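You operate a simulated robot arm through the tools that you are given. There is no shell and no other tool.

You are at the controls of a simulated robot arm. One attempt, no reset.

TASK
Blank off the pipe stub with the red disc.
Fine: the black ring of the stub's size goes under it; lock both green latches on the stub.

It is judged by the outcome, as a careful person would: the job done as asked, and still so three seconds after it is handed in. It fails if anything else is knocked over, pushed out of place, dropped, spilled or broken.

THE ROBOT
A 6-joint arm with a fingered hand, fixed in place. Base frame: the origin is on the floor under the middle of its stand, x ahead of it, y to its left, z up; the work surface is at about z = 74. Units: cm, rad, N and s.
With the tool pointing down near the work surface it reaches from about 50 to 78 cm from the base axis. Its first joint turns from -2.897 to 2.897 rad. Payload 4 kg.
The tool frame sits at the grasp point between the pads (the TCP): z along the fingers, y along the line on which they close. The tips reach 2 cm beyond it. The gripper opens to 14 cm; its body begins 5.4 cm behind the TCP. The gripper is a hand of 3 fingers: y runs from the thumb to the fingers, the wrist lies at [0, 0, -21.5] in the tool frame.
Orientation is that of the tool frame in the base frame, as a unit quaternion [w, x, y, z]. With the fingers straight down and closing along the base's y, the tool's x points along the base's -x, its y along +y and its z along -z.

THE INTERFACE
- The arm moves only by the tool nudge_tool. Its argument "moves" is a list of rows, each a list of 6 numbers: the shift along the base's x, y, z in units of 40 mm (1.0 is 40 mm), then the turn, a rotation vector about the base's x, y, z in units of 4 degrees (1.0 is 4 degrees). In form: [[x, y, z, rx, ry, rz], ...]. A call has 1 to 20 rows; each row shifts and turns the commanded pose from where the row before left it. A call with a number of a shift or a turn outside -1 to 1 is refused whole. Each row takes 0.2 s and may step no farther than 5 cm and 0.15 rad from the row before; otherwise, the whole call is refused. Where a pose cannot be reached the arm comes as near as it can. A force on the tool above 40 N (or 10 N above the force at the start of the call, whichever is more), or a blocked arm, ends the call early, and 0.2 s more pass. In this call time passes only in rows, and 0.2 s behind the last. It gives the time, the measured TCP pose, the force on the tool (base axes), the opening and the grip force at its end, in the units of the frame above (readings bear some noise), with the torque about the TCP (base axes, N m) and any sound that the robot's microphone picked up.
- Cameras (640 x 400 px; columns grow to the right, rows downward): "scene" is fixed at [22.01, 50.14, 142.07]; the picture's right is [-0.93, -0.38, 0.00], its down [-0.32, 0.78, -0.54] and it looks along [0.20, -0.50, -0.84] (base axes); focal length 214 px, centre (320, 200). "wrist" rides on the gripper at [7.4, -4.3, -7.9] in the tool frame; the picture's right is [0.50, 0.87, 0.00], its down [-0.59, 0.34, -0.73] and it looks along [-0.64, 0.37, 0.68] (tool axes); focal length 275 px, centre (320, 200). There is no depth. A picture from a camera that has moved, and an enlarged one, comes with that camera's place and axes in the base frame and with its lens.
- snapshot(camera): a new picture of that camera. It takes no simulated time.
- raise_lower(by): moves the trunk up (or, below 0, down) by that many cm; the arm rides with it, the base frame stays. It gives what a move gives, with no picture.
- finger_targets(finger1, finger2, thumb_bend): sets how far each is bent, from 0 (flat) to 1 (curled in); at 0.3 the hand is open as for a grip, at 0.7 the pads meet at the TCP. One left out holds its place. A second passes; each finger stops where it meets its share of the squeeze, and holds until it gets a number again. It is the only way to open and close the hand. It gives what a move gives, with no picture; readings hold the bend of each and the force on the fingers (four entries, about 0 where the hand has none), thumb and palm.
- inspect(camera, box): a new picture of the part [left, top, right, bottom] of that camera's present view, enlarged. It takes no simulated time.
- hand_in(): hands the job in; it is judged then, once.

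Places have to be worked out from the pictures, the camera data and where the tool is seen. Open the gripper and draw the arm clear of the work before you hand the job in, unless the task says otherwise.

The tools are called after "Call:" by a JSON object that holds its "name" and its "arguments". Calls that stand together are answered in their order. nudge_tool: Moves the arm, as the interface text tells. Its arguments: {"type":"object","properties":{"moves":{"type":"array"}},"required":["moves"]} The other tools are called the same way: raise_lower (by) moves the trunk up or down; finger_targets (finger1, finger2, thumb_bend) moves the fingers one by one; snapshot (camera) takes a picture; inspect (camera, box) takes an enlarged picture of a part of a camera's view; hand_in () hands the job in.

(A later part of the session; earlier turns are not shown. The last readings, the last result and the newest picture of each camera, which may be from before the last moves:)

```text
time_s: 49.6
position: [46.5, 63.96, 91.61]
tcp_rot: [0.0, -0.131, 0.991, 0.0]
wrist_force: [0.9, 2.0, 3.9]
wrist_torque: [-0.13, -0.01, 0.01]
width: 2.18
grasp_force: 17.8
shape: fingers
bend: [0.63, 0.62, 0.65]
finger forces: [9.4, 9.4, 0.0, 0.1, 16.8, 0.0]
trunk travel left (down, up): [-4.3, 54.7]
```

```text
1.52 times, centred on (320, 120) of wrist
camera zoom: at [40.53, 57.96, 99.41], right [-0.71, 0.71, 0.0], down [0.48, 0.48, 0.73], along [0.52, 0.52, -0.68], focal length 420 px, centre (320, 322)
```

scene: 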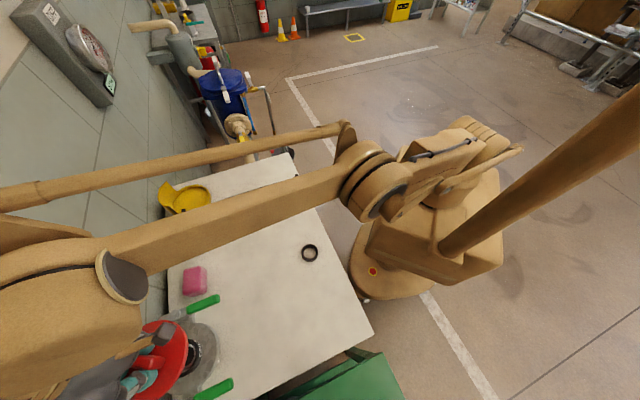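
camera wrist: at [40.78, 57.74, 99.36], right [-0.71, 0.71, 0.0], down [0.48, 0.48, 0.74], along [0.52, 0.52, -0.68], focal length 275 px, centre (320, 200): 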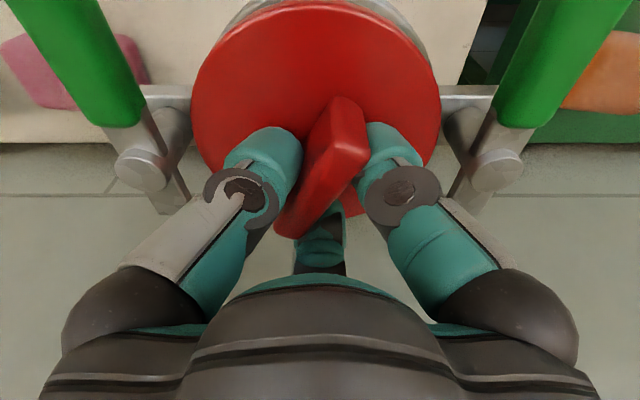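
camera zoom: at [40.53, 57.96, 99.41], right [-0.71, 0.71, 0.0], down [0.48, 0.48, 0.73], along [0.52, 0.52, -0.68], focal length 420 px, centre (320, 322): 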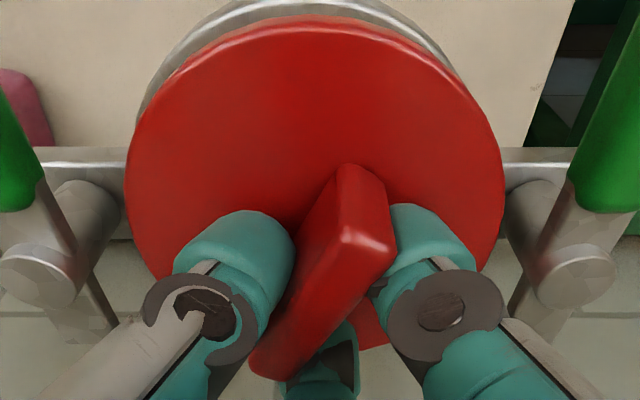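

Now the disc is about 0.2 cm past the post midline, so I'll take back half the shift, set it down, and open the fingers in small steps.

Call:
{"name": "nudge_tool", "arguments": {"moves": [[0, 0, 0.06, 0, 0, 0], [0.026, -0.026, 0, 0, 0, 0], [0, 0, -0.06, 0, 0, 0]]}}

Call:
{"name": "finger_targets", "arguments": {"finger1": 0.63, "finger2": 0.63, "thumb_bend": 0.66}}

Call:
{"name": "inspect", "arguments": {"camera": "wrist", "box": [110, 0, 530, 240]}}

```text
time_s: 50.4
position: [46.71, 63.86, 91.53]
tcp_rot: [-0.001, -0.13, 0.991, 0.0]
wrist_force: [0.0, 2.6, 2.4]
wrist_torque: [-0.07, 0.02, -0.04]
width: 2.19
grasp_force: 17.9
shape: fingers
bend: [0.63, 0.62, 0.65]
finger forces: [9.4, 9.1, 0.1, 0.1, 16.5, 0.0]
trunk travel left (down, up): [-4.3, 54.7]
```

```text
time_s: 51.4
position: [46.69, 63.86, 91.66]
tcp_rot: [0.0, -0.131, 0.991, 0.0]
wrist_force: [-0.6, 0.4, 0.8]
wrist_torque: [-0.09, 0.0, 0.01]
width: 2.32
grasp_force: 6.9
shape: fingers
bend: [0.62, 0.62, 0.64]
finger forces: [3.6, 3.6, 0.0, 0.0, 6.4, 0.1]
trunk travel left (down, up): [-4.3, 54.7]
```

```text
1.52 times, centred on (320, 120) of wrist
camera zoom: at [40.67, 57.79, 99.42], right [-0.71, 0.71, 0.0], down [0.48, 0.48, 0.73], along [0.52, 0.52, -0.68], focal length 420 px, centre (320, 322)
```

zoom: 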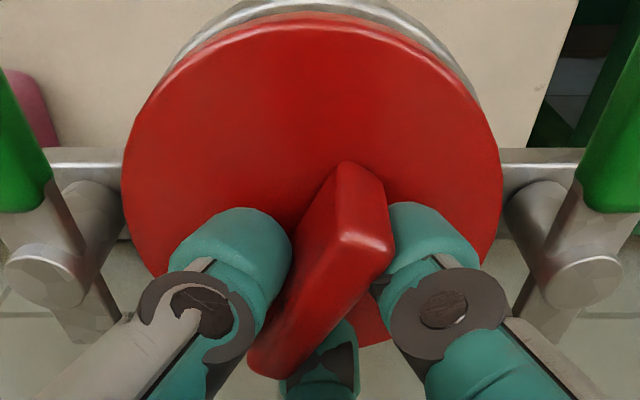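

The disc is now centred between the posts to within 0.1 cm, and the squeeze is relaxed. I'll open the fingers fully off the fin.

Call:
{"name": "finger_targets", "arguments": {"finger1": 0.58, "finger2": 0.58, "thumb_bend": 0.61}}

Call:
{"name": "finger_targets", "arguments": {"finger1": 0.5, "finger2": 0.5, "thumb_bend": 0.5}}

Call:
{"name": "snapshot", "arguments": {"camera": "wrist"}}

```text
time_s: 52.4
position: [46.74, 63.94, 91.62]
tcp_rot: [0.0, -0.13, 0.991, 0.0]
wrist_force: [-0.4, 0.6, -0.3]
wrist_torque: [0.01, -0.01, 0.01]
width: 3.55
grasp_force: 0.0
shape: fingers
bend: [0.57, 0.57, 0.61]
finger forces: [0.0, 0.0, 0.0, 0.1, 0.1, 0.1]
trunk travel left (down, up): [-4.3, 54.7]
```

```text
time_s: 53.4
position: [46.75, 63.95, 91.56]
tcp_rot: [0.0, -0.13, 0.991, 0.0]
wrist_force: [0.2, -0.3, 0.5]
wrist_torque: [-0.01, -0.02, -0.06]
width: 6.35
grasp_force: 0.0
shape: fingers
bend: [0.5, 0.5, 0.5]
finger forces: [0.1, 0.1, 0.0, 0.0, 0.1, 0.0]
trunk travel left (down, up): [-4.3, 54.7]
```

```text
taken
camera wrist: at [40.68, 57.79, 99.42], right [-0.71, 0.71, 0.0], down [0.48, 0.48, 0.73], along [0.52, 0.52, -0.68], focal length 275 px, centre (320, 200)
```

wrist: 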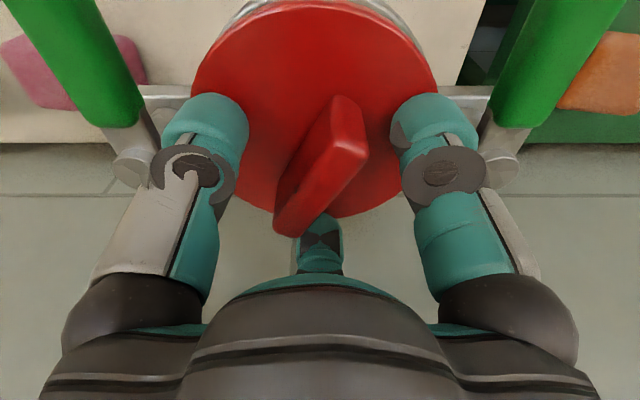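

The disc is released and in place, with no forces on the fingers. I'll back straight up.

Call:
{"name": "nudge_tool", "arguments": {"moves": [[0, 0, 0.3, 0, 0, 0], [0, 0, 0.5, 0, 0, 0], [0, 0, 0.8, 0, 0, 0], [0, 0, 0.8, 0, 0, 0], [0, 0, 0.8, 0, 0, 0]]}}

Call:
{"name": "snapshot", "arguments": {"camera": "wrist"}}

Call:
{"name": "inspect", "arguments": {"camera": "wrist", "box": [150, 0, 490, 180]}}

Call:
{"name": "inspect", "arguments": {"camera": "scene", "box": [130, 280, 250, 400]}}

```text
time_s: 54.6
position: [46.09, 63.37, 104.18]
tcp_rot: [0.0, -0.131, 0.991, 0.0]
wrist_force: [-1.1, -0.4, -0.4]
wrist_torque: [0.03, -0.02, -0.01]
width: 6.35
grasp_force: 0.1
shape: fingers
bend: [0.5, 0.5, 0.5]
finger forces: [0.0, 0.1, 0.2, 0.1, 0.0, 0.1]
out of reach, approached as far as the arm can: row 5
trunk travel left (down, up): [-4.3, 54.7]
```

```text
taken
camera wrist: at [39.99, 57.21, 112.07], right [-0.71, 0.71, 0.0], down [0.48, 0.48, 0.74], along [0.52, 0.52, -0.68], focal length 275 px, centre (320, 200)
```

wrist: 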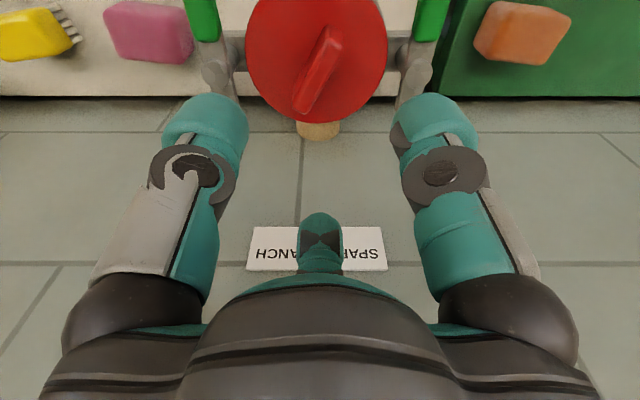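

```text
1.88 times, centred on (320, 90) of wrist
camera zoom: at [39.99, 57.21, 112.07], right [-0.71, 0.71, 0.0], down [0.48, 0.48, 0.74], along [0.52, 0.52, -0.68], focal length 518 px, centre (320, 407)
```

zoom: 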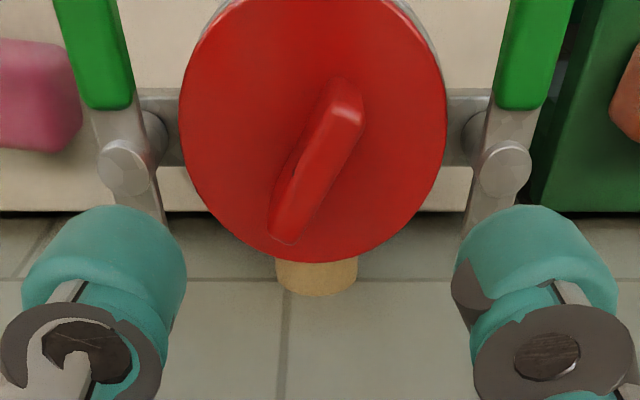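

```text
3.33 times, centred on (190, 340) of scene
camera zoom: at [22.01, 50.14, 142.07], right [-0.93, -0.38, 0.0], down [-0.32, 0.78, -0.54], along [0.2, -0.5, -0.84], focal length 715 px, centre (753, -267)
```

zoom: 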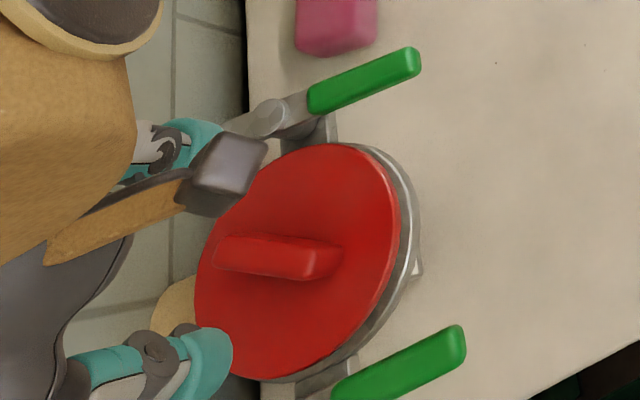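

The disc sits centred on the stub. The levers are at about z 88 to 90 and their handles need swinging outward, so I'll move in front of the disc, turn the hand and close it into a compact fist to push with.

Call:
{"name": "nudge_tool", "arguments": {"moves": [[-0.078, -0.266, -0.125, 0, 0, -0.94], [-0.078, -0.266, -0.125, 0, 0, -0.94], [-0.078, -0.266, -0.125, 0, 0, -0.94], [-0.078, -0.266, -0.125, 0, 0, -0.94], [-0.078, -0.266, -0.125, 0, 0, -0.94], [-0.078, -0.266, -0.125, 0, 0, -0.94], [-0.078, -0.266, -0.125, 0, 0, -0.94], [-0.078, -0.266, -0.125, 0, 0, -0.94]]}}

Call:
{"name": "finger_targets", "arguments": {"finger1": 0.68, "finger2": 0.68, "thumb_bend": 0.68}}

Call:
{"name": "snapshot", "arguments": {"camera": "wrist"}}

Call:
{"name": "snapshot", "arguments": {"camera": "scene"}}

```text
time_s: 56.4
position: [47.58, 60.43, 104.13]
tcp_rot: [0.0, 0.132, 0.991, -0.001]
wrist_force: [-0.2, 0.0, -0.2]
wrist_torque: [0.01, 0.01, 0.01]
width: 6.36
grasp_force: 0.0
shape: fingers
bend: [0.5, 0.5, 0.5]
finger forces: [0.0, 0.0, 0.0, 0.0, 0.1, 0.0]
out of reach, approached as far as the arm can: row 2, 3, 4, 5, 6, 7, 8
trunk travel left (down, up): [-4.3, 54.7]
```

```text
time_s: 57.4
position: [47.52, 60.46, 104.16]
tcp_rot: [0.0, 0.13, 0.991, 0.0]
wrist_force: [1.1, 1.0, 0.5]
wrist_torque: [0.01, 0.0, 0.02]
width: 0.77
grasp_force: 0.0
shape: fingers
bend: [0.68, 0.68, 0.68]
finger forces: [0.0, 0.1, 0.0, 0.1, 0.1, 0.1]
trunk travel left (down, up): [-4.3, 54.7]
```

```text
taken
camera wrist: at [39.37, 58.17, 111.9], right [-0.26, 0.97, 0.0], down [0.66, 0.18, 0.73], along [0.71, 0.19, -0.68], focal length 275 px, centre (320, 200)
```

wrist: 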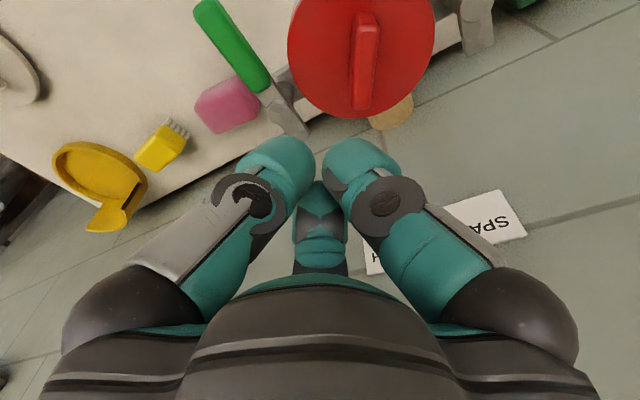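

```text
taken
```

scene: 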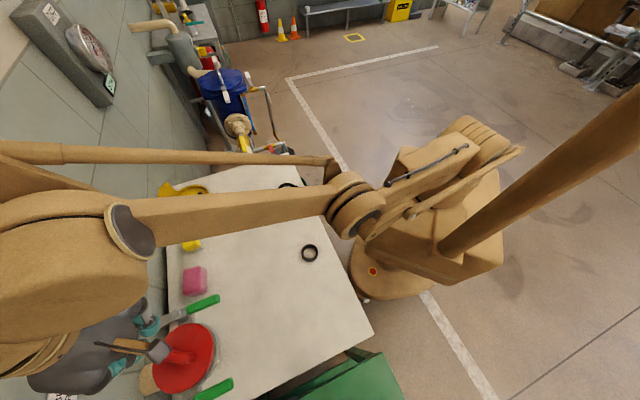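

The arm got stuck near its reach limit at (47.5, 60.4, 104) and did not follow. It is well clear of everything at this height, so I'll send a small downward move to see where the commanded pose is.

Call:
{"name": "nudge_tool", "arguments": {"moves": [[0, 0, -0.1, 0, 0, 0]]}}

```text
time_s: 57.8
position: [47.77, 60.54, 103.84]
tcp_rot: [0.0, 0.13, 0.992, -0.001]
wrist_force: [0.1, 0.7, -0.4]
wrist_torque: [0.01, 0.02, 0.01]
width: 0.76
grasp_force: 0.1
shape: fingers
bend: [0.68, 0.68, 0.68]
finger forces: [0.0, 0.0, 0.0, 0.1, 0.0, 0.0]
trunk travel left (down, up): [-4.3, 54.7]
```

The commanded pose is back in step with the measured one. I'll drop a little first to get away from the reach limit, then move to the spot in front of the disc.

Call:
{"name": "nudge_tool", "arguments": {"moves": [[0, 0, -0.4, 0, 0, 0], [0, 0, -0.4, 0, 0, 0], [-0.2, -0.28, -0.1, 0, 0, 0], [-0.2, -0.28, 0, 0, 0, 0], [-0.2, -0.28, 0, 0, 0, 0], [-0.2, -0.28, 0, 0, 0, 0], [-0.2, -0.28, 0, 0, 0, 0]]}}

Call:
{"name": "snapshot", "arguments": {"camera": "wrist"}}

Call:
{"name": "snapshot", "arguments": {"camera": "scene"}}

```text
time_s: 59.4
position: [47.92, 60.7, 103.22]
tcp_rot: [-0.001, 0.131, 0.991, -0.001]
wrist_force: [-0.2, 0.3, -0.5]
wrist_torque: [0.02, 0.0, 0.0]
width: 0.8
grasp_force: 0.0
shape: fingers
bend: [0.68, 0.68, 0.68]
finger forces: [0.0, 0.1, 0.0, 0.0, 0.1, 0.0]
out of reach, approached as far as the arm can: row 1, 2, 3, 4, 5, 6, 7
trunk travel left (down, up): [-4.3, 54.7]
```

```text
taken
camera wrist: at [39.73, 58.48, 111.1], right [-0.26, 0.97, 0.0], down [0.66, 0.18, 0.73], along [0.71, 0.19, -0.68], focal length 275 px, centre (320, 200)
```

wrist: 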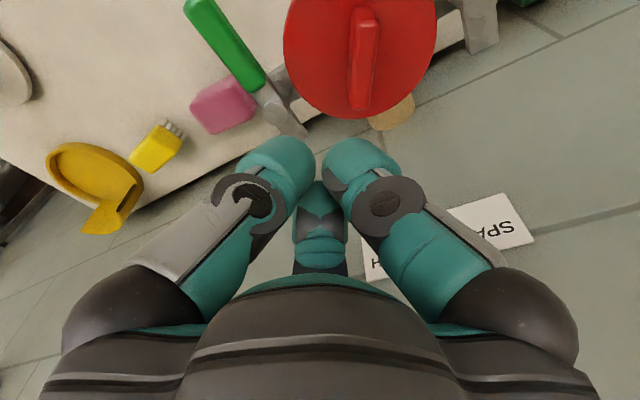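

```text
taken
```

scene: 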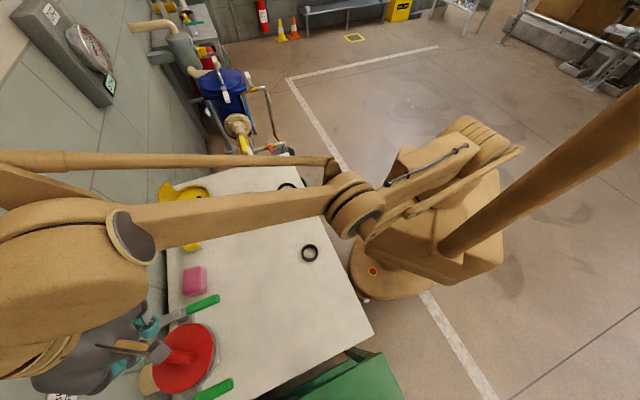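

The limit looks like a wrist joint stop at this yaw. The plan is to turn back to the 15° yaw and push with just the centre finger (base 45° direction), with the thumb and the other finger spread out of the way.

Call:
{"name": "nudge_tool", "arguments": {"moves": [[0, 0, 0, 0, 0, 0.94], [0, 0, 0, 0, 0, 0.94], [0, 0, 0, 0, 0, 0.94], [0, 0, 0, 0, 0, 0.94], [0, 0, 0, 0, 0, 0.94], [0, 0, 0, 0, 0, 0.94], [0, 0, 0, 0, 0, 0.94], [0, 0, 0, 0, 0, 0.94]]}}

Call:
{"name": "nudge_tool", "arguments": {"moves": [[0, 0, -0.2, 0, 0, 0], [-0.1, -0.2, -0.2, 0, 0, 0], [-0.1, -0.2, -0.2, 0, 0, 0]]}}

Call:
{"name": "finger_targets", "arguments": {"finger1": 0.68, "finger2": 0.32, "thumb_bend": 0.32}}

Call:
{"name": "snapshot", "arguments": {"camera": "wrist"}}

```text
time_s: 61.2
position: [47.96, 60.51, 103.33]
tcp_rot: [-0.001, -0.131, 0.991, -0.001]
wrist_force: [-0.9, 0.1, 0.0]
wrist_torque: [-0.02, 0.04, -0.01]
width: 0.78
grasp_force: 0.1
shape: fingers
bend: [0.68, 0.68, 0.68]
finger forces: [0.0, 0.1, 0.1, 0.0, 0.0, 0.0]
trunk travel left (down, up): [-4.3, 54.7]
```

```text
time_s: 62.0
position: [48.37, 61.03, 102.33]
tcp_rot: [0.0, -0.13, 0.991, -0.001]
wrist_force: [-0.7, 0.3, 0.2]
wrist_torque: [0.0, -0.04, 0.01]
width: 0.76
grasp_force: 0.0
shape: fingers
bend: [0.68, 0.68, 0.68]
finger forces: [0.0, 0.0, 0.0, 0.0, 0.0, 0.1]
out of reach, approached as far as the arm can: row 1, 2, 3
trunk travel left (down, up): [-4.3, 54.7]
```

```text
time_s: 63.0
position: [48.48, 60.94, 102.23]
tcp_rot: [0.0, -0.131, 0.991, -0.001]
wrist_force: [0.0, -0.7, 0.3]
wrist_torque: [-0.02, -0.02, -0.02]
width: 6.9
grasp_force: 0.0
shape: fingers
bend: [0.68, 0.32, 0.32]
finger forces: [0.0, 0.1, 0.0, 0.1, 0.1, 0.0]
trunk travel left (down, up): [-4.3, 54.7]
```

```text
taken
camera wrist: at [42.46, 54.88, 110.16], right [-0.71, 0.71, 0.0], down [0.48, 0.48, 0.73], along [0.52, 0.52, -0.68], focal length 275 px, centre (320, 200)
```

wrist: 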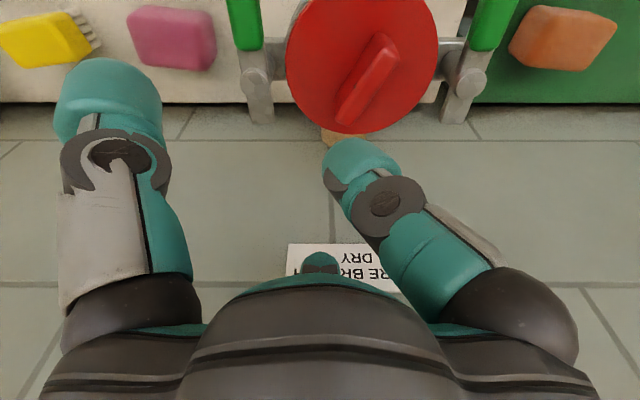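

The arm seems to have passed through full stretch, and its elbow is now on the wrong side, stuck against its stop. It still swings freely about its base, so I'll close the fingers compactly and swing at this height and radius to open space above the side bin, where I can recover the elbow safely.

Call:
{"name": "finger_targets", "arguments": {"finger1": 0.6, "finger2": 0.6, "thumb_bend": 0.6}}

Call:
{"name": "nudge_tool", "arguments": {"moves": [[-0.648, 0.493, 0, 0, 0, 0.6], [-0.67, 0.468, 0, 0, 0, 0.6], [-0.688, 0.438, 0, 0, 0, 0.6], [-0.705, 0.41, 0, 0, 0, 0.6]]}}

Call:
{"name": "snapshot", "arguments": {"camera": "scene"}}

```text
time_s: 64.0
position: [48.38, 60.97, 102.28]
tcp_rot: [0.0, -0.131, 0.991, 0.0]
wrist_force: [-0.1, -0.1, 0.4]
wrist_torque: [0.0, 0.02, -0.02]
width: 3.23
grasp_force: 0.1
shape: fingers
bend: [0.6, 0.6, 0.6]
finger forces: [0.0, 0.1, 0.1, 0.1, 0.0, 0.1]
trunk travel left (down, up): [-4.3, 54.7]
```

```text
time_s: 65.0
position: [37.85, 68.53, 102.3]
tcp_rot: [0.0, -0.213, 0.977, 0.0]
wrist_force: [-0.7, -0.6, 0.1]
wrist_torque: [0.03, -0.01, -0.01]
width: 3.21
grasp_force: 0.0
shape: fingers
bend: [0.6, 0.6, 0.6]
finger forces: [0.0, 0.0, 0.0, 0.0, 0.0, 0.0]
trunk travel left (down, up): [-4.3, 54.7]
```

```text
taken
```

scene: 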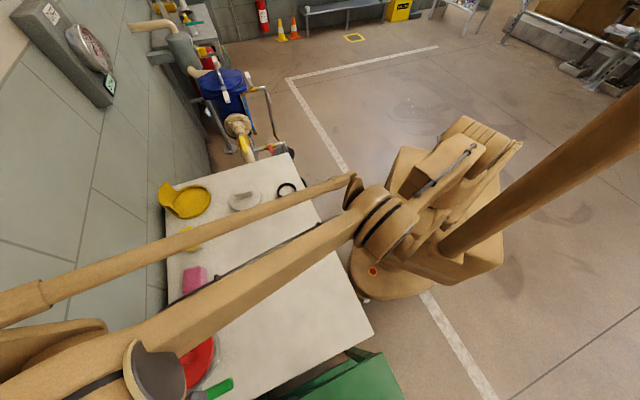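

The swing works and everything below is clear. I'll continue to about 70° azimuth.

Call:
{"name": "nudge_tool", "arguments": {"moves": [[-0.723, 0.38, 0, 0, 0, 0.6], [-0.738, 0.348, 0, 0, 0, 0.6], [-0.753, 0.318, 0, 0, 0, 0.6], [-0.763, 0.285, 0, 0, 0, 0.6]]}}

Call:
{"name": "snapshot", "arguments": {"camera": "scene"}}

Call:
{"name": "snapshot", "arguments": {"camera": "wrist"}}

```text
time_s: 66.0
position: [25.78, 73.53, 102.3]
tcp_rot: [0.0, -0.295, 0.955, 0.0]
wrist_force: [0.3, 0.1, -0.2]
wrist_torque: [0.0, 0.0, 0.02]
width: 3.19
grasp_force: 0.1
shape: fingers
bend: [0.6, 0.6, 0.6]
finger forces: [0.0, 0.0, 0.1, 0.0, 0.0, 0.0]
trunk travel left (down, up): [-4.3, 54.7]
```

```text
taken
```

scene: 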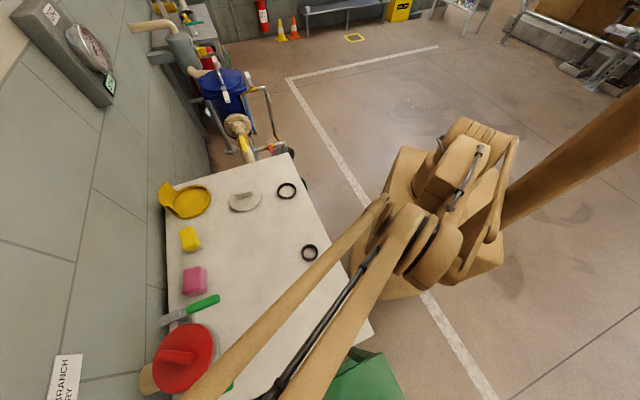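

```text
taken
camera wrist: at [22.11, 65.84, 110.22], right [-0.9, 0.43, 0.0], down [0.29, 0.61, 0.73], along [0.32, 0.66, -0.68], focal length 275 px, centre (320, 200)
```

wrist: 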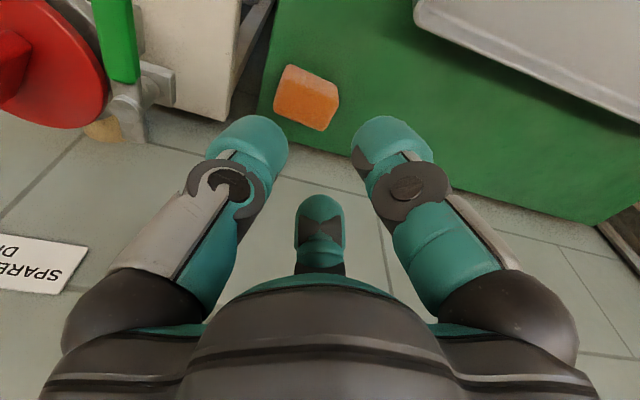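

There is open space here above the green bin. I'll try simple inward moves first to see whether the elbow frees itself.

Call:
{"name": "nudge_tool", "arguments": {"moves": [[-0.1, -0.28, 0, 0, 0, 0], [-0.1, -0.28, 0, 0, 0, 0], [-0.1, -0.28, 0, 0, 0, 0]]}}

```text
time_s: 66.8
position: [25.14, 71.84, 103.59]
tcp_rot: [0.001, -0.294, 0.956, -0.001]
wrist_force: [0.3, -0.1, 0.1]
wrist_torque: [-0.02, -0.02, -0.04]
width: 3.26
grasp_force: 0.0
shape: fingers
bend: [0.6, 0.6, 0.6]
finger forces: [0.0, 0.1, 0.0, 0.0, 0.0, 0.0]
out of reach, approached as far as the arm can: row 2, 3
trunk travel left (down, up): [-4.3, 54.7]
```

It only slid along an arc with the elbow rigid. Now I'll try stretching outward while moving down, which should rotate the elbow back to its normal side.

Call:
{"name": "nudge_tool", "arguments": {"moves": [[0.1, 0.28, -0.3, 0, 0, 0], [0.1, 0.28, -0.4, 0, 0, 0], [0.1, 0.28, -0.4, 0, 0, 0], [0.1, 0.28, -0.4, 0, 0, 0]]}}

Call:
{"name": "snapshot", "arguments": {"camera": "scene"}}

```text
time_s: 67.8
position: [26.46, 74.83, 97.18]
tcp_rot: [0.0, -0.294, 0.956, 0.0]
wrist_force: [0.6, 0.4, -0.6]
wrist_torque: [0.01, -0.02, 0.02]
width: 3.2
grasp_force: 0.1
shape: fingers
bend: [0.6, 0.6, 0.6]
finger forces: [0.0, 0.0, 0.1, 0.0, 0.0, 0.0]
out of reach, approached as far as the arm can: row 3, 4
trunk travel left (down, up): [-4.3, 54.7]
```

```text
taken
```

scene: 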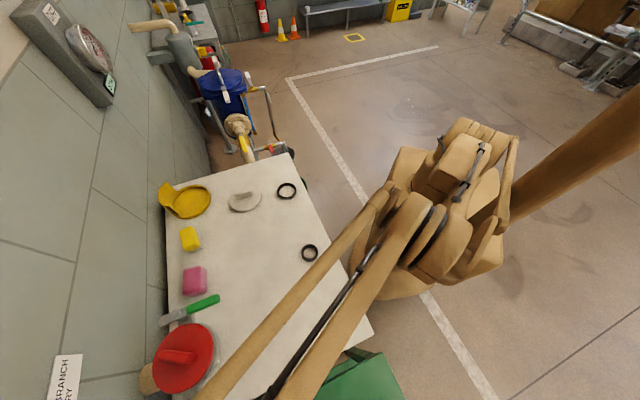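

It followed the outward and downward path to (26.5, 74.8, 97.2). Now I'll test an inward move.

Call:
{"name": "nudge_tool", "arguments": {"moves": [[-0.05, -0.14, -0.2, 0, 0, 0], [-0.1, -0.28, 0, 0, 0, 0], [-0.1, -0.28, 0, 0, 0, 0]]}}

```text
time_s: 68.6
position: [25.48, 72.17, 96.41]
tcp_rot: [0.0, -0.294, 0.956, 0.0]
wrist_force: [0.1, 0.0, -0.9]
wrist_torque: [-0.02, -0.02, 0.0]
width: 3.24
grasp_force: 0.1
shape: fingers
bend: [0.6, 0.6, 0.6]
finger forces: [0.1, 0.0, 0.0, 0.1, 0.1, 0.0]
trunk travel left (down, up): [-4.3, 54.7]
```

The elbow is back on its normal side, and the arm now follows inward moves. I'll raise the trunk 16 cm here in free space for more outward reach around the stub, then bring the tool back down.

Call:
{"name": "raise_lower", "arguments": {"by": 16}}

Call:
{"name": "nudge_tool", "arguments": {"moves": [[0, 0, -0.8, 0, 0, 0], [0, 0, -0.8, 0, 0, 0], [0, 0, -0.8, 0, 0, 0], [0, 0, -0.6, 0, 0, 0]]}}

Call:
{"name": "finger_targets", "arguments": {"finger1": 0.36, "finger2": 0.68, "thumb_bend": 0.36}}

Call:
{"name": "snapshot", "arguments": {"camera": "wrist"}}

```text
time_s: 70.4
position: [25.38, 72.12, 112.26]
tcp_rot: [0.0, -0.294, 0.956, 0.0]
wrist_force: [-0.7, -0.2, -0.3]
wrist_torque: [-0.02, 0.0, 0.0]
width: 3.22
grasp_force: 0.1
shape: fingers
bend: [0.6, 0.6, 0.6]
finger forces: [0.1, 0.0, 0.0, 0.0, 0.1, 0.1]
trunk travel left (down, up): [-20.3, 38.7]
```

```text
time_s: 71.4
position: [25.76, 72.33, 100.18]
tcp_rot: [0.0, -0.294, 0.956, 0.0]
wrist_force: [0.4, -0.3, -0.4]
wrist_torque: [0.0, 0.01, 0.0]
width: 3.21
grasp_force: 0.1
shape: fingers
bend: [0.6, 0.6, 0.6]
finger forces: [0.0, 0.0, 0.0, 0.1, 0.0, 0.0]
trunk travel left (down, up): [-20.3, 38.7]
```

```text
time_s: 72.4
position: [25.63, 72.35, 100.26]
tcp_rot: [0.0, -0.294, 0.956, 0.0]
wrist_force: [0.4, -0.4, -0.6]
wrist_torque: [0.0, 0.01, 0.01]
width: 10.67
grasp_force: 0.0
shape: fingers
bend: [0.36, 0.68, 0.36]
finger forces: [0.1, 0.0, 0.0, 0.0, 0.0, 0.0]
trunk travel left (down, up): [-20.3, 38.7]
```

```text
taken
camera wrist: at [22.01, 64.63, 108.08], right [-0.9, 0.43, 0.0], down [0.29, 0.61, 0.73], along [0.32, 0.66, -0.68], focal length 275 px, centre (320, 200)
```

wrist: 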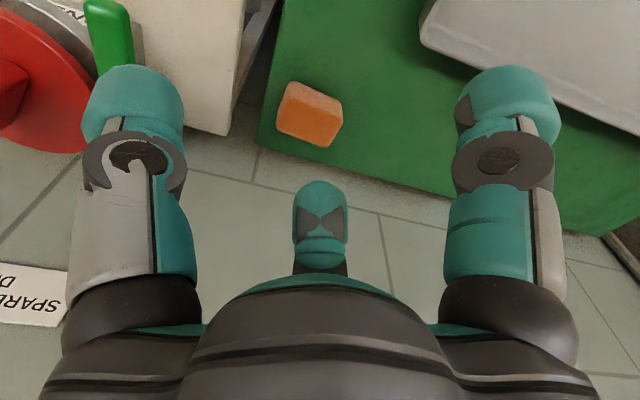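

Only the centre finger is bent now and the arm is healthy. I'll move in front of the stub with yaw back at 15° to measure the levers before pushing.

Call:
{"name": "nudge_tool", "arguments": {"moves": [[0.517, -0.68, 0, 0, 0, -0.79], [0.517, -0.68, 0, 0, 0, -0.79], [0.517, -0.68, 0, 0, 0, -0.79], [0.517, -0.68, 0, 0, 0, -0.79], [0.517, -0.68, 0, 0, 0, -0.79], [0.517, -0.68, 0, 0, 0, -0.79]]}}

Call:
{"name": "snapshot", "arguments": {"camera": "wrist"}}

Call:
{"name": "inspect", "arguments": {"camera": "scene", "box": [130, 280, 250, 400]}}

```text
time_s: 73.8
position: [37.91, 55.84, 100.29]
tcp_rot: [0.0, -0.133, 0.991, 0.0]
wrist_force: [-0.4, 0.4, -0.4]
wrist_torque: [0.0, 0.0, -0.02]
width: 10.67
grasp_force: 0.0
shape: fingers
bend: [0.36, 0.68, 0.36]
finger forces: [0.0, 0.0, 0.0, 0.0, 0.0, 0.1]
trunk travel left (down, up): [-20.3, 38.7]
```

```text
taken
camera wrist: at [32.05, 49.72, 108.17], right [-0.71, 0.7, 0.0], down [0.48, 0.48, 0.73], along [0.52, 0.52, -0.68], focal length 275 px, centre (320, 200)
```

wrist: 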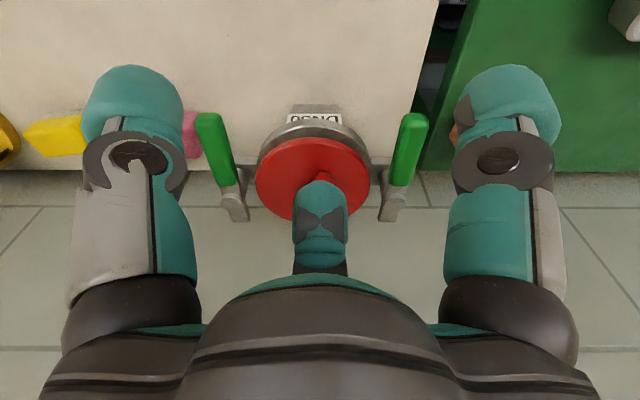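

```text
3.33 times, centred on (190, 340) of scene
camera zoom: at [22.01, 50.14, 142.07], right [-0.93, -0.38, 0.0], down [-0.32, 0.78, -0.54], along [0.2, -0.5, -0.84], focal length 715 px, centre (753, -267)
```

zoom: 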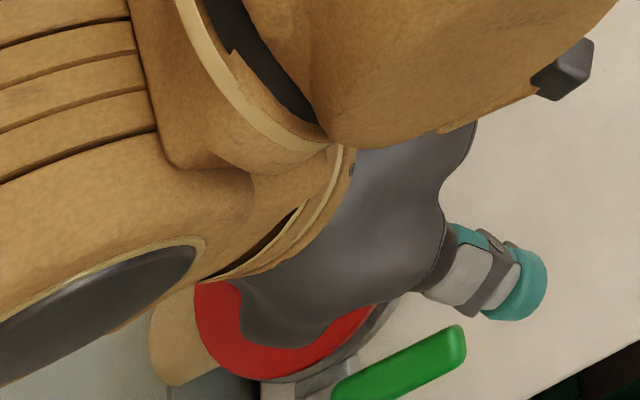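

Both levers and the disc are well seen from here, so I'll zoom in to triangulate the handles.

Call:
{"name": "inspect", "arguments": {"camera": "wrist", "box": [180, 90, 450, 240]}}

```text
2.37 times, centred on (315, 165) of wrist
camera zoom: at [32.05, 49.72, 108.17], right [-0.71, 0.7, 0.0], down [0.48, 0.48, 0.73], along [0.52, 0.52, -0.68], focal length 652 px, centre (332, 283)
```

zoom: 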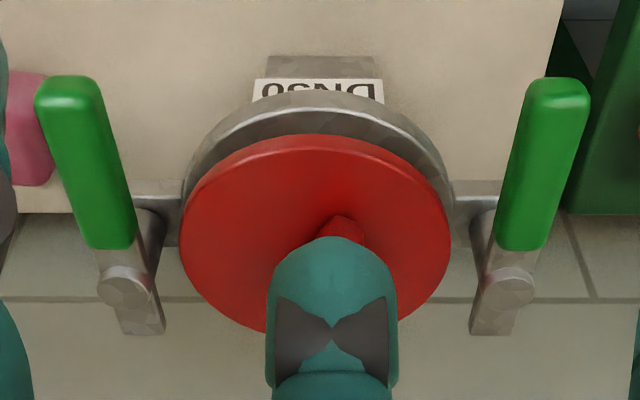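

Handle 1 runs from its bolt at (52.3, 57.9) to its tip at (46.0, 51.9), and handle 2 from (41.0, 69.2) to (34.9, 62.9). Both span z ≈ 88.7 to 90. I'll position the bent centre finger on the hub side of handle 1 and lower partway to check.

Call:
{"name": "nudge_tool", "arguments": {"moves": [[0.68, -0.18, 0, 0, 0, 0], [0.68, -0.18, 0, 0, 0, 0], [0, 0, -0.6, 0, 0, 0], [0, 0, -0.6, 0, 0, 0], [0, 0, -0.4, 0, 0, 0]]}}

Call:
{"name": "snapshot", "arguments": {"camera": "wrist"}}

Call:
{"name": "inspect", "arguments": {"camera": "scene", "box": [130, 260, 270, 400]}}

```text
time_s: 75.0
position: [43.25, 54.49, 93.85]
tcp_rot: [0.0, -0.133, 0.991, 0.0]
wrist_force: [0.1, 0.1, -0.7]
wrist_torque: [0.01, -0.02, 0.0]
width: 10.67
grasp_force: 0.1
shape: fingers
bend: [0.36, 0.68, 0.36]
finger forces: [0.0, 0.0, 0.1, 0.0, 0.0, 0.1]
trunk travel left (down, up): [-20.3, 38.7]
```

```text
taken
camera wrist: at [37.3, 48.41, 101.64], right [-0.71, 0.7, 0.0], down [0.48, 0.48, 0.73], along [0.52, 0.52, -0.68], focal length 275 px, centre (320, 200)
```

wrist: 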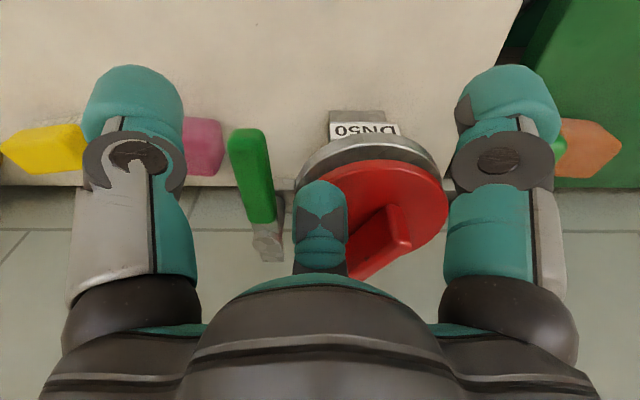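

```text
2.86 times, centred on (200, 330) of scene
camera zoom: at [22.01, 50.14, 142.07], right [-0.93, -0.38, 0.0], down [-0.32, 0.78, -0.54], along [0.2, -0.5, -0.84], focal length 613 px, centre (663, -171)
```

zoom: 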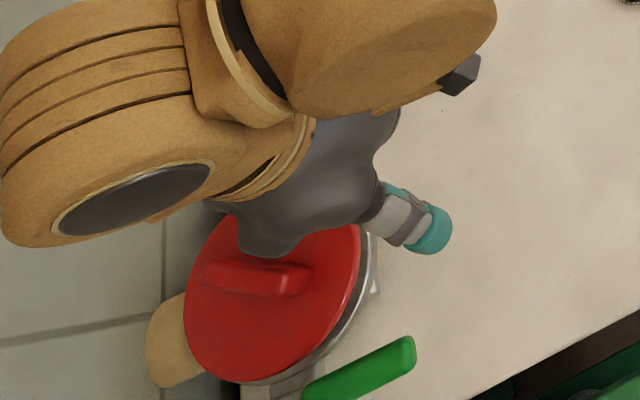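

The pusher finger is between handle 1 and the disc, with the other fingers clear. I'll lower the last 3.2 cm to handle height.

Call:
{"name": "nudge_tool", "arguments": {"moves": [[0.04, -0.04, -0.27, 0, 0, 0], [0, 0, -0.27, 0, 0, 0], [0, 0, -0.27, 0, 0, 0]]}}

Call:
{"name": "snapshot", "arguments": {"camera": "wrist"}}

Call:
{"name": "inspect", "arguments": {"camera": "wrist", "box": [190, 100, 450, 290]}}

```text
time_s: 75.8
position: [43.42, 54.39, 90.56]
tcp_rot: [0.001, -0.134, 0.991, 0.0]
wrist_force: [-0.1, -0.2, 0.3]
wrist_torque: [-0.02, 0.0, -0.01]
width: 10.72
grasp_force: 0.0
shape: fingers
bend: [0.36, 0.68, 0.36]
finger forces: [0.0, 0.1, 0.1, 0.0, 0.0, 0.2]
trunk travel left (down, up): [-20.3, 38.7]
```

```text
taken
camera wrist: at [37.52, 48.22, 98.4], right [-0.71, 0.7, 0.0], down [0.48, 0.48, 0.73], along [0.52, 0.52, -0.68], focal length 275 px, centre (320, 200)
```

wrist: 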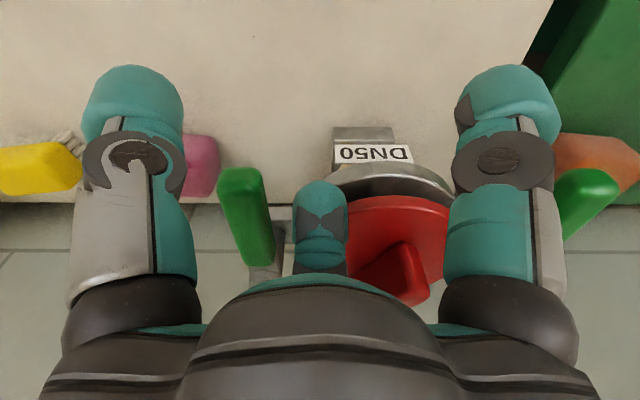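

```text
2.11 times, centred on (320, 195) of wrist
camera zoom: at [37.52, 48.22, 98.4], right [-0.71, 0.7, 0.0], down [0.48, 0.48, 0.73], along [0.52, 0.52, -0.68], focal length 580 px, centre (320, 210)
```

zoom: 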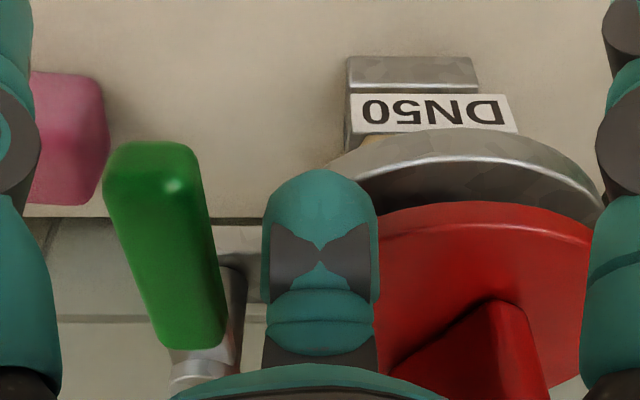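

The pusher finger is at handle height, about 1 to 1.5 cm from handle 1. I'll start pushing it outward along its arc and watch the force.

Call:
{"name": "nudge_tool", "arguments": {"moves": [[0.145, -0.155, 0, 0, 0, 0], [0.095, -0.17, 0, 0, 0, 0], [0.095, -0.17, 0, 0, 0, 0], [0.105, -0.124, 0, 0, 0, 0], [0.105, -0.124, 0, 0, 0, 0]]}}

Call:
{"name": "snapshot", "arguments": {"camera": "wrist"}}

Call:
{"name": "inspect", "arguments": {"camera": "scene", "box": [130, 260, 270, 400]}}

```text
time_s: 77.0
position: [45.64, 51.31, 90.57]
tcp_rot: [0.0, -0.133, 0.991, 0.0]
wrist_force: [0.6, 0.1, -0.5]
wrist_torque: [0.04, 0.02, 0.01]
width: 10.67
grasp_force: 0.4
shape: fingers
bend: [0.36, 0.68, 0.36]
finger forces: [0.1, 0.2, 0.1, 0.0, 0.0, 0.0]
trunk travel left (down, up): [-20.3, 38.7]
```

```text
taken
camera wrist: at [39.73, 45.23, 98.48], right [-0.71, 0.7, 0.0], down [0.48, 0.48, 0.73], along [0.52, 0.52, -0.68], focal length 275 px, centre (320, 200)
```

wrist: 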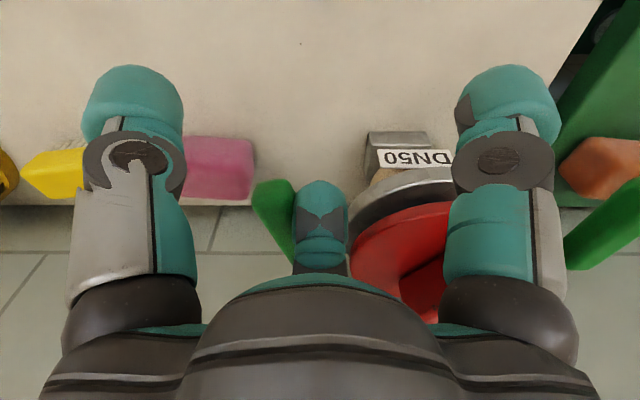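

```text
2.86 times, centred on (200, 330) of scene
camera zoom: at [22.01, 50.14, 142.07], right [-0.93, -0.38, 0.0], down [-0.32, 0.78, -0.54], along [0.2, -0.5, -0.84], focal length 613 px, centre (663, -171)
```

zoom: 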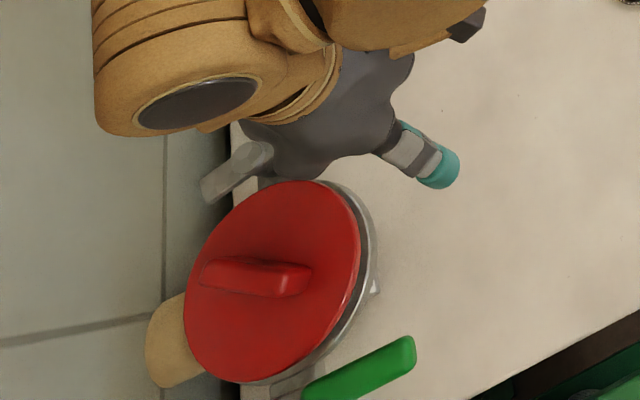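

Handle 1 is starting to turn with little force, and no sound so far. I'll continue along the arc.

Call:
{"name": "nudge_tool", "arguments": {"moves": [[0.25, -0.2075, 0, 0, 0, 0], [0.28, -0.1625, 0, 0, 0, 0], [0.305, -0.11, 0, 0, 0, 0], [0.32, -0.0575, 0, 0, 0, 0]]}}

Call:
{"name": "snapshot", "arguments": {"camera": "wrist"}}

Call:
{"name": "inspect", "arguments": {"camera": "scene", "box": [130, 260, 270, 400]}}

```text
time_s: 78.0
position: [50.2, 49.11, 90.61]
tcp_rot: [0.0, -0.133, 0.991, 0.0]
wrist_force: [0.2, -0.1, 0.7]
wrist_torque: [-0.02, -0.01, -0.01]
width: 10.68
grasp_force: 0.0
shape: fingers
bend: [0.36, 0.68, 0.36]
finger forces: [0.0, 0.0, 0.0, 0.0, 0.0, 0.1]
trunk travel left (down, up): [-20.3, 38.7]
```

```text
taken
camera wrist: at [44.2, 43.01, 98.59], right [-0.71, 0.7, 0.0], down [0.48, 0.48, 0.73], along [0.52, 0.52, -0.68], focal length 275 px, centre (320, 200)
```

wrist: 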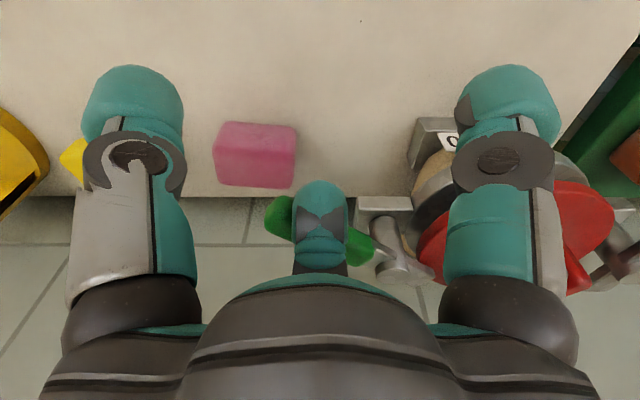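

```text
2.86 times, centred on (200, 330) of scene
camera zoom: at [22.01, 50.14, 142.07], right [-0.93, -0.38, 0.0], down [-0.32, 0.78, -0.54], along [0.2, -0.5, -0.84], focal length 613 px, centre (663, -171)
```

zoom: 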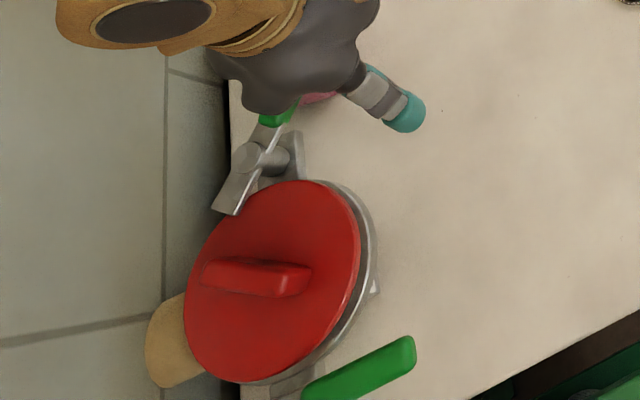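

The lever has turned more than half way and its jaw is nearing the disc edge. I'll continue in smaller steps, watching for any sign that the jaw catches the disc.

Call:
{"name": "nudge_tool", "arguments": {"moves": [[0.16, 0.0, 0, 0, 0, 0], [0.16, 0.01, 0, 0, 0, 0]]}}

Call:
{"name": "inspect", "arguments": {"camera": "scene", "box": [150, 270, 240, 360]}}

Call:
{"name": "snapshot", "arguments": {"camera": "wrist"}}

```text
time_s: 78.6
position: [51.63, 49.13, 90.79]
tcp_rot: [0.001, -0.133, 0.991, 0.0]
wrist_force: [0.1, 0.2, 0.6]
wrist_torque: [-0.03, 0.0, -0.02]
width: 10.7
grasp_force: 0.5
shape: fingers
bend: [0.36, 0.68, 0.36]
finger forces: [0.1, 0.3, 0.0, 0.0, 0.1, 0.1]
trunk travel left (down, up): [-20.3, 38.7]
```

```text
4.44 times, centred on (195, 315) of scene
camera zoom: at [22.01, 50.14, 142.07], right [-0.93, -0.38, 0.0], down [-0.32, 0.78, -0.54], along [0.2, -0.5, -0.84], focal length 953 px, centre (876, -311)
```

zoom: 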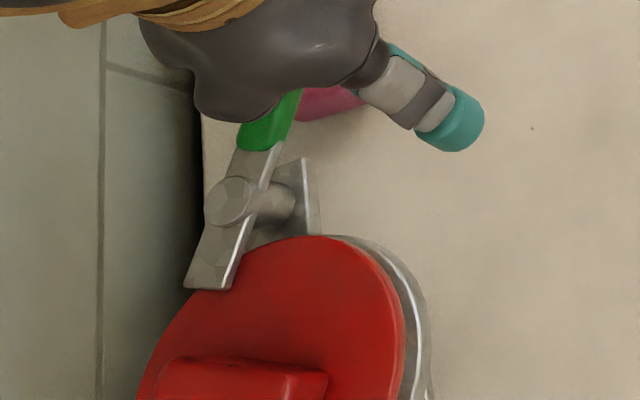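

```text
taken
camera wrist: at [45.56, 43.05, 98.57], right [-0.71, 0.7, 0.0], down [0.48, 0.48, 0.73], along [0.52, 0.52, -0.68], focal length 275 px, centre (320, 200)
```

wrist: 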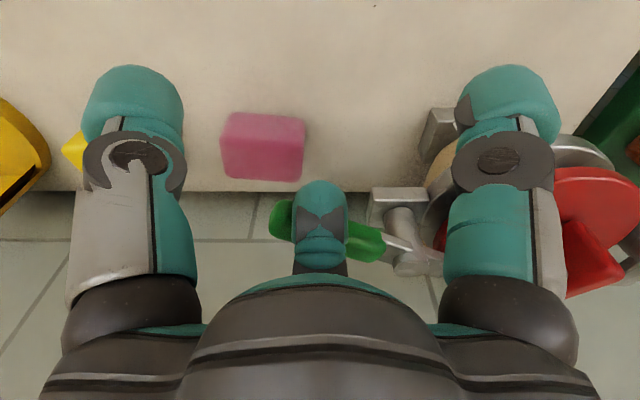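

The jaw is sliding over the disc's rim without catching. I'll keep pushing the handle along the arc.

Call:
{"name": "nudge_tool", "arguments": {"moves": [[0.16, 0.02, 0, 0, 0, 0], [0.16, 0.035, 0, 0, 0, 0], [0.15, 0.05, 0, 0, 0, 0]]}}

Call:
{"name": "inspect", "arguments": {"camera": "scene", "box": [150, 270, 240, 360]}}

Call:
{"name": "snapshot", "arguments": {"camera": "wrist"}}

```text
time_s: 79.4
position: [53.45, 49.57, 90.68]
tcp_rot: [0.0, -0.133, 0.991, 0.0]
wrist_force: [0.4, -0.2, -0.3]
wrist_torque: [-0.02, 0.02, -0.02]
width: 10.72
grasp_force: 0.0
shape: fingers
bend: [0.36, 0.68, 0.36]
finger forces: [0.1, 0.2, 0.0, 0.0, 0.0, 0.0]
trunk travel left (down, up): [-20.3, 38.7]
```

```text
4.44 times, centred on (195, 315) of scene
camera zoom: at [22.01, 50.14, 142.07], right [-0.93, -0.38, 0.0], down [-0.32, 0.78, -0.54], along [0.2, -0.5, -0.84], focal length 953 px, centre (876, -311)
```

zoom: 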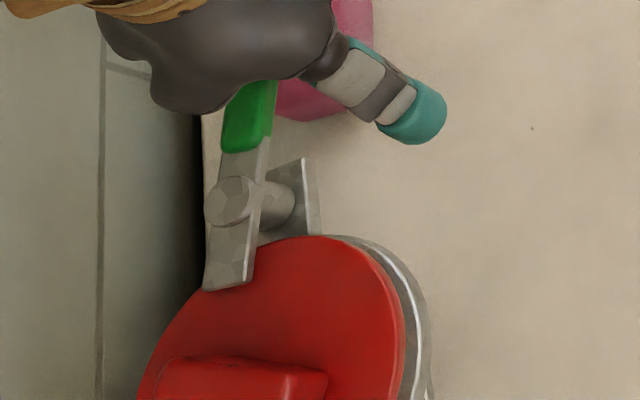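

```text
taken
camera wrist: at [47.51, 43.5, 98.58], right [-0.71, 0.7, 0.0], down [0.48, 0.48, 0.73], along [0.52, 0.52, -0.68], focal length 275 px, centre (320, 200)
```

wrist: 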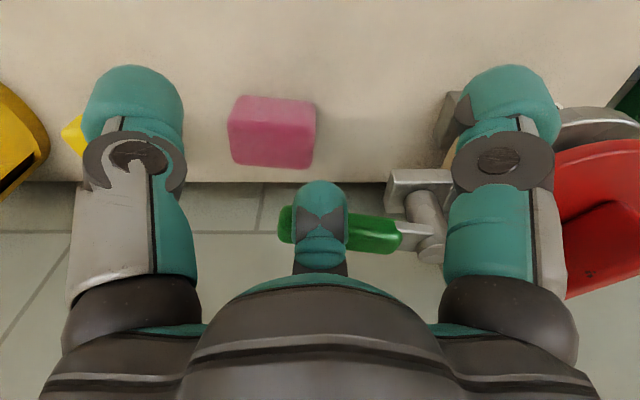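

The lever is at about −52°, nearly square to the stub. I'll push on gently until it reaches its stop.

Call:
{"name": "nudge_tool", "arguments": {"moves": [[0.13, 0.06, 0, 0, 0, 0], [0.12, 0.07, 0, 0, 0, 0]]}}

Call:
{"name": "inspect", "arguments": {"camera": "scene", "box": [150, 270, 240, 360]}}

Call:
{"name": "snapshot", "arguments": {"camera": "wrist"}}

```text
time_s: 80.0
position: [54.37, 50.21, 90.76]
tcp_rot: [0.001, -0.133, 0.991, 0.001]
wrist_force: [0.3, 0.2, -0.8]
wrist_torque: [0.01, 0.03, -0.01]
width: 10.7
grasp_force: 0.1
shape: fingers
bend: [0.36, 0.68, 0.36]
finger forces: [0.0, 0.0, 0.0, 0.0, 0.1, 0.0]
trunk travel left (down, up): [-20.3, 38.7]
```

```text
4.44 times, centred on (195, 315) of scene
camera zoom: at [22.01, 50.14, 142.07], right [-0.93, -0.38, 0.0], down [-0.32, 0.78, -0.54], along [0.2, -0.5, -0.84], focal length 953 px, centre (876, -311)
```

zoom: 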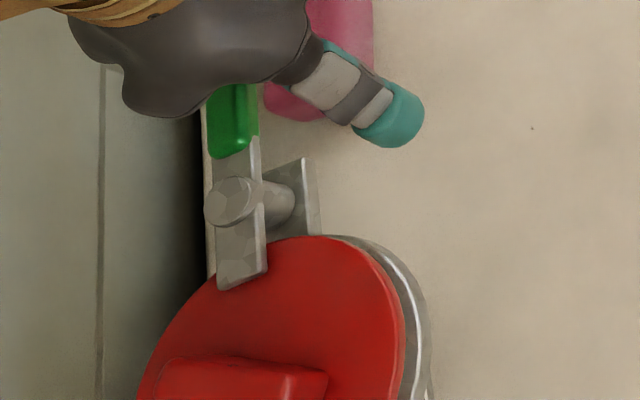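

```text
taken
camera wrist: at [48.48, 44.05, 98.62], right [-0.71, 0.7, 0.0], down [0.48, 0.48, 0.73], along [0.52, 0.52, -0.68], focal length 275 px, centre (320, 200)
```

wrist: 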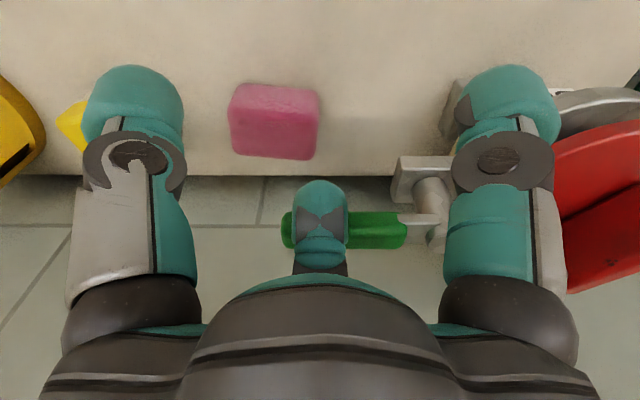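

The lever now points straight out from the stub and its jaw covers the disc rim. I'll nudge a little further to find the stop.

Call:
{"name": "nudge_tool", "arguments": {"moves": [[0.07, 0.06, 0, 0, 0, 0], [0.07, 0.06, 0, 0, 0, 0]]}}

Call:
{"name": "snapshot", "arguments": {"camera": "wrist"}}

Call:
{"name": "inspect", "arguments": {"camera": "scene", "box": [150, 270, 240, 360]}}

```text
time_s: 80.6
position: [54.9, 50.56, 90.67]
tcp_rot: [0.0, -0.133, 0.991, 0.0]
wrist_force: [-2.2, -1.8, 1.5]
wrist_torque: [0.01, -0.02, 0.02]
width: 10.71
grasp_force: 1.5
shape: fingers
bend: [0.36, 0.71, 0.36]
finger forces: [0.0, 2.9, 0.1, 0.0, 0.0, 0.0]
trunk travel left (down, up): [-20.3, 38.7]
```

```text
taken
camera wrist: at [48.95, 44.47, 98.57], right [-0.71, 0.7, 0.0], down [0.48, 0.48, 0.73], along [0.52, 0.52, -0.68], focal length 275 px, centre (320, 200)
```

wrist: 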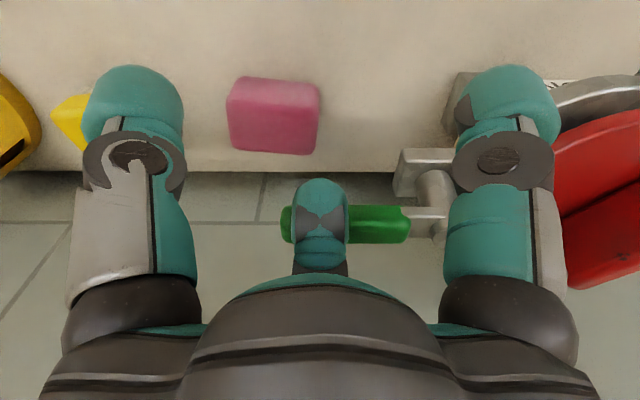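

```text
4.44 times, centred on (195, 315) of scene
camera zoom: at [22.01, 50.14, 142.07], right [-0.93, -0.38, 0.0], down [-0.32, 0.78, -0.54], along [0.2, -0.5, -0.84], focal length 953 px, centre (876, -311)
```

zoom: 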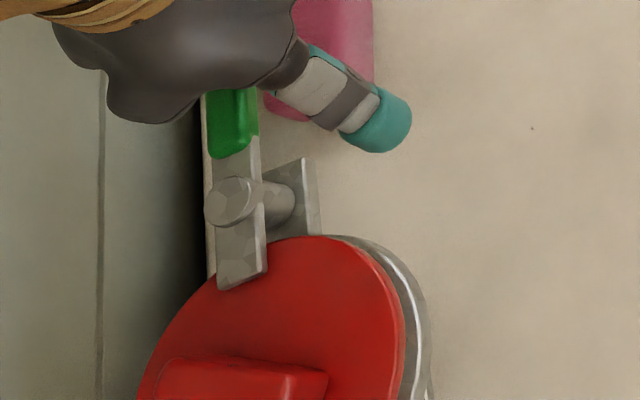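

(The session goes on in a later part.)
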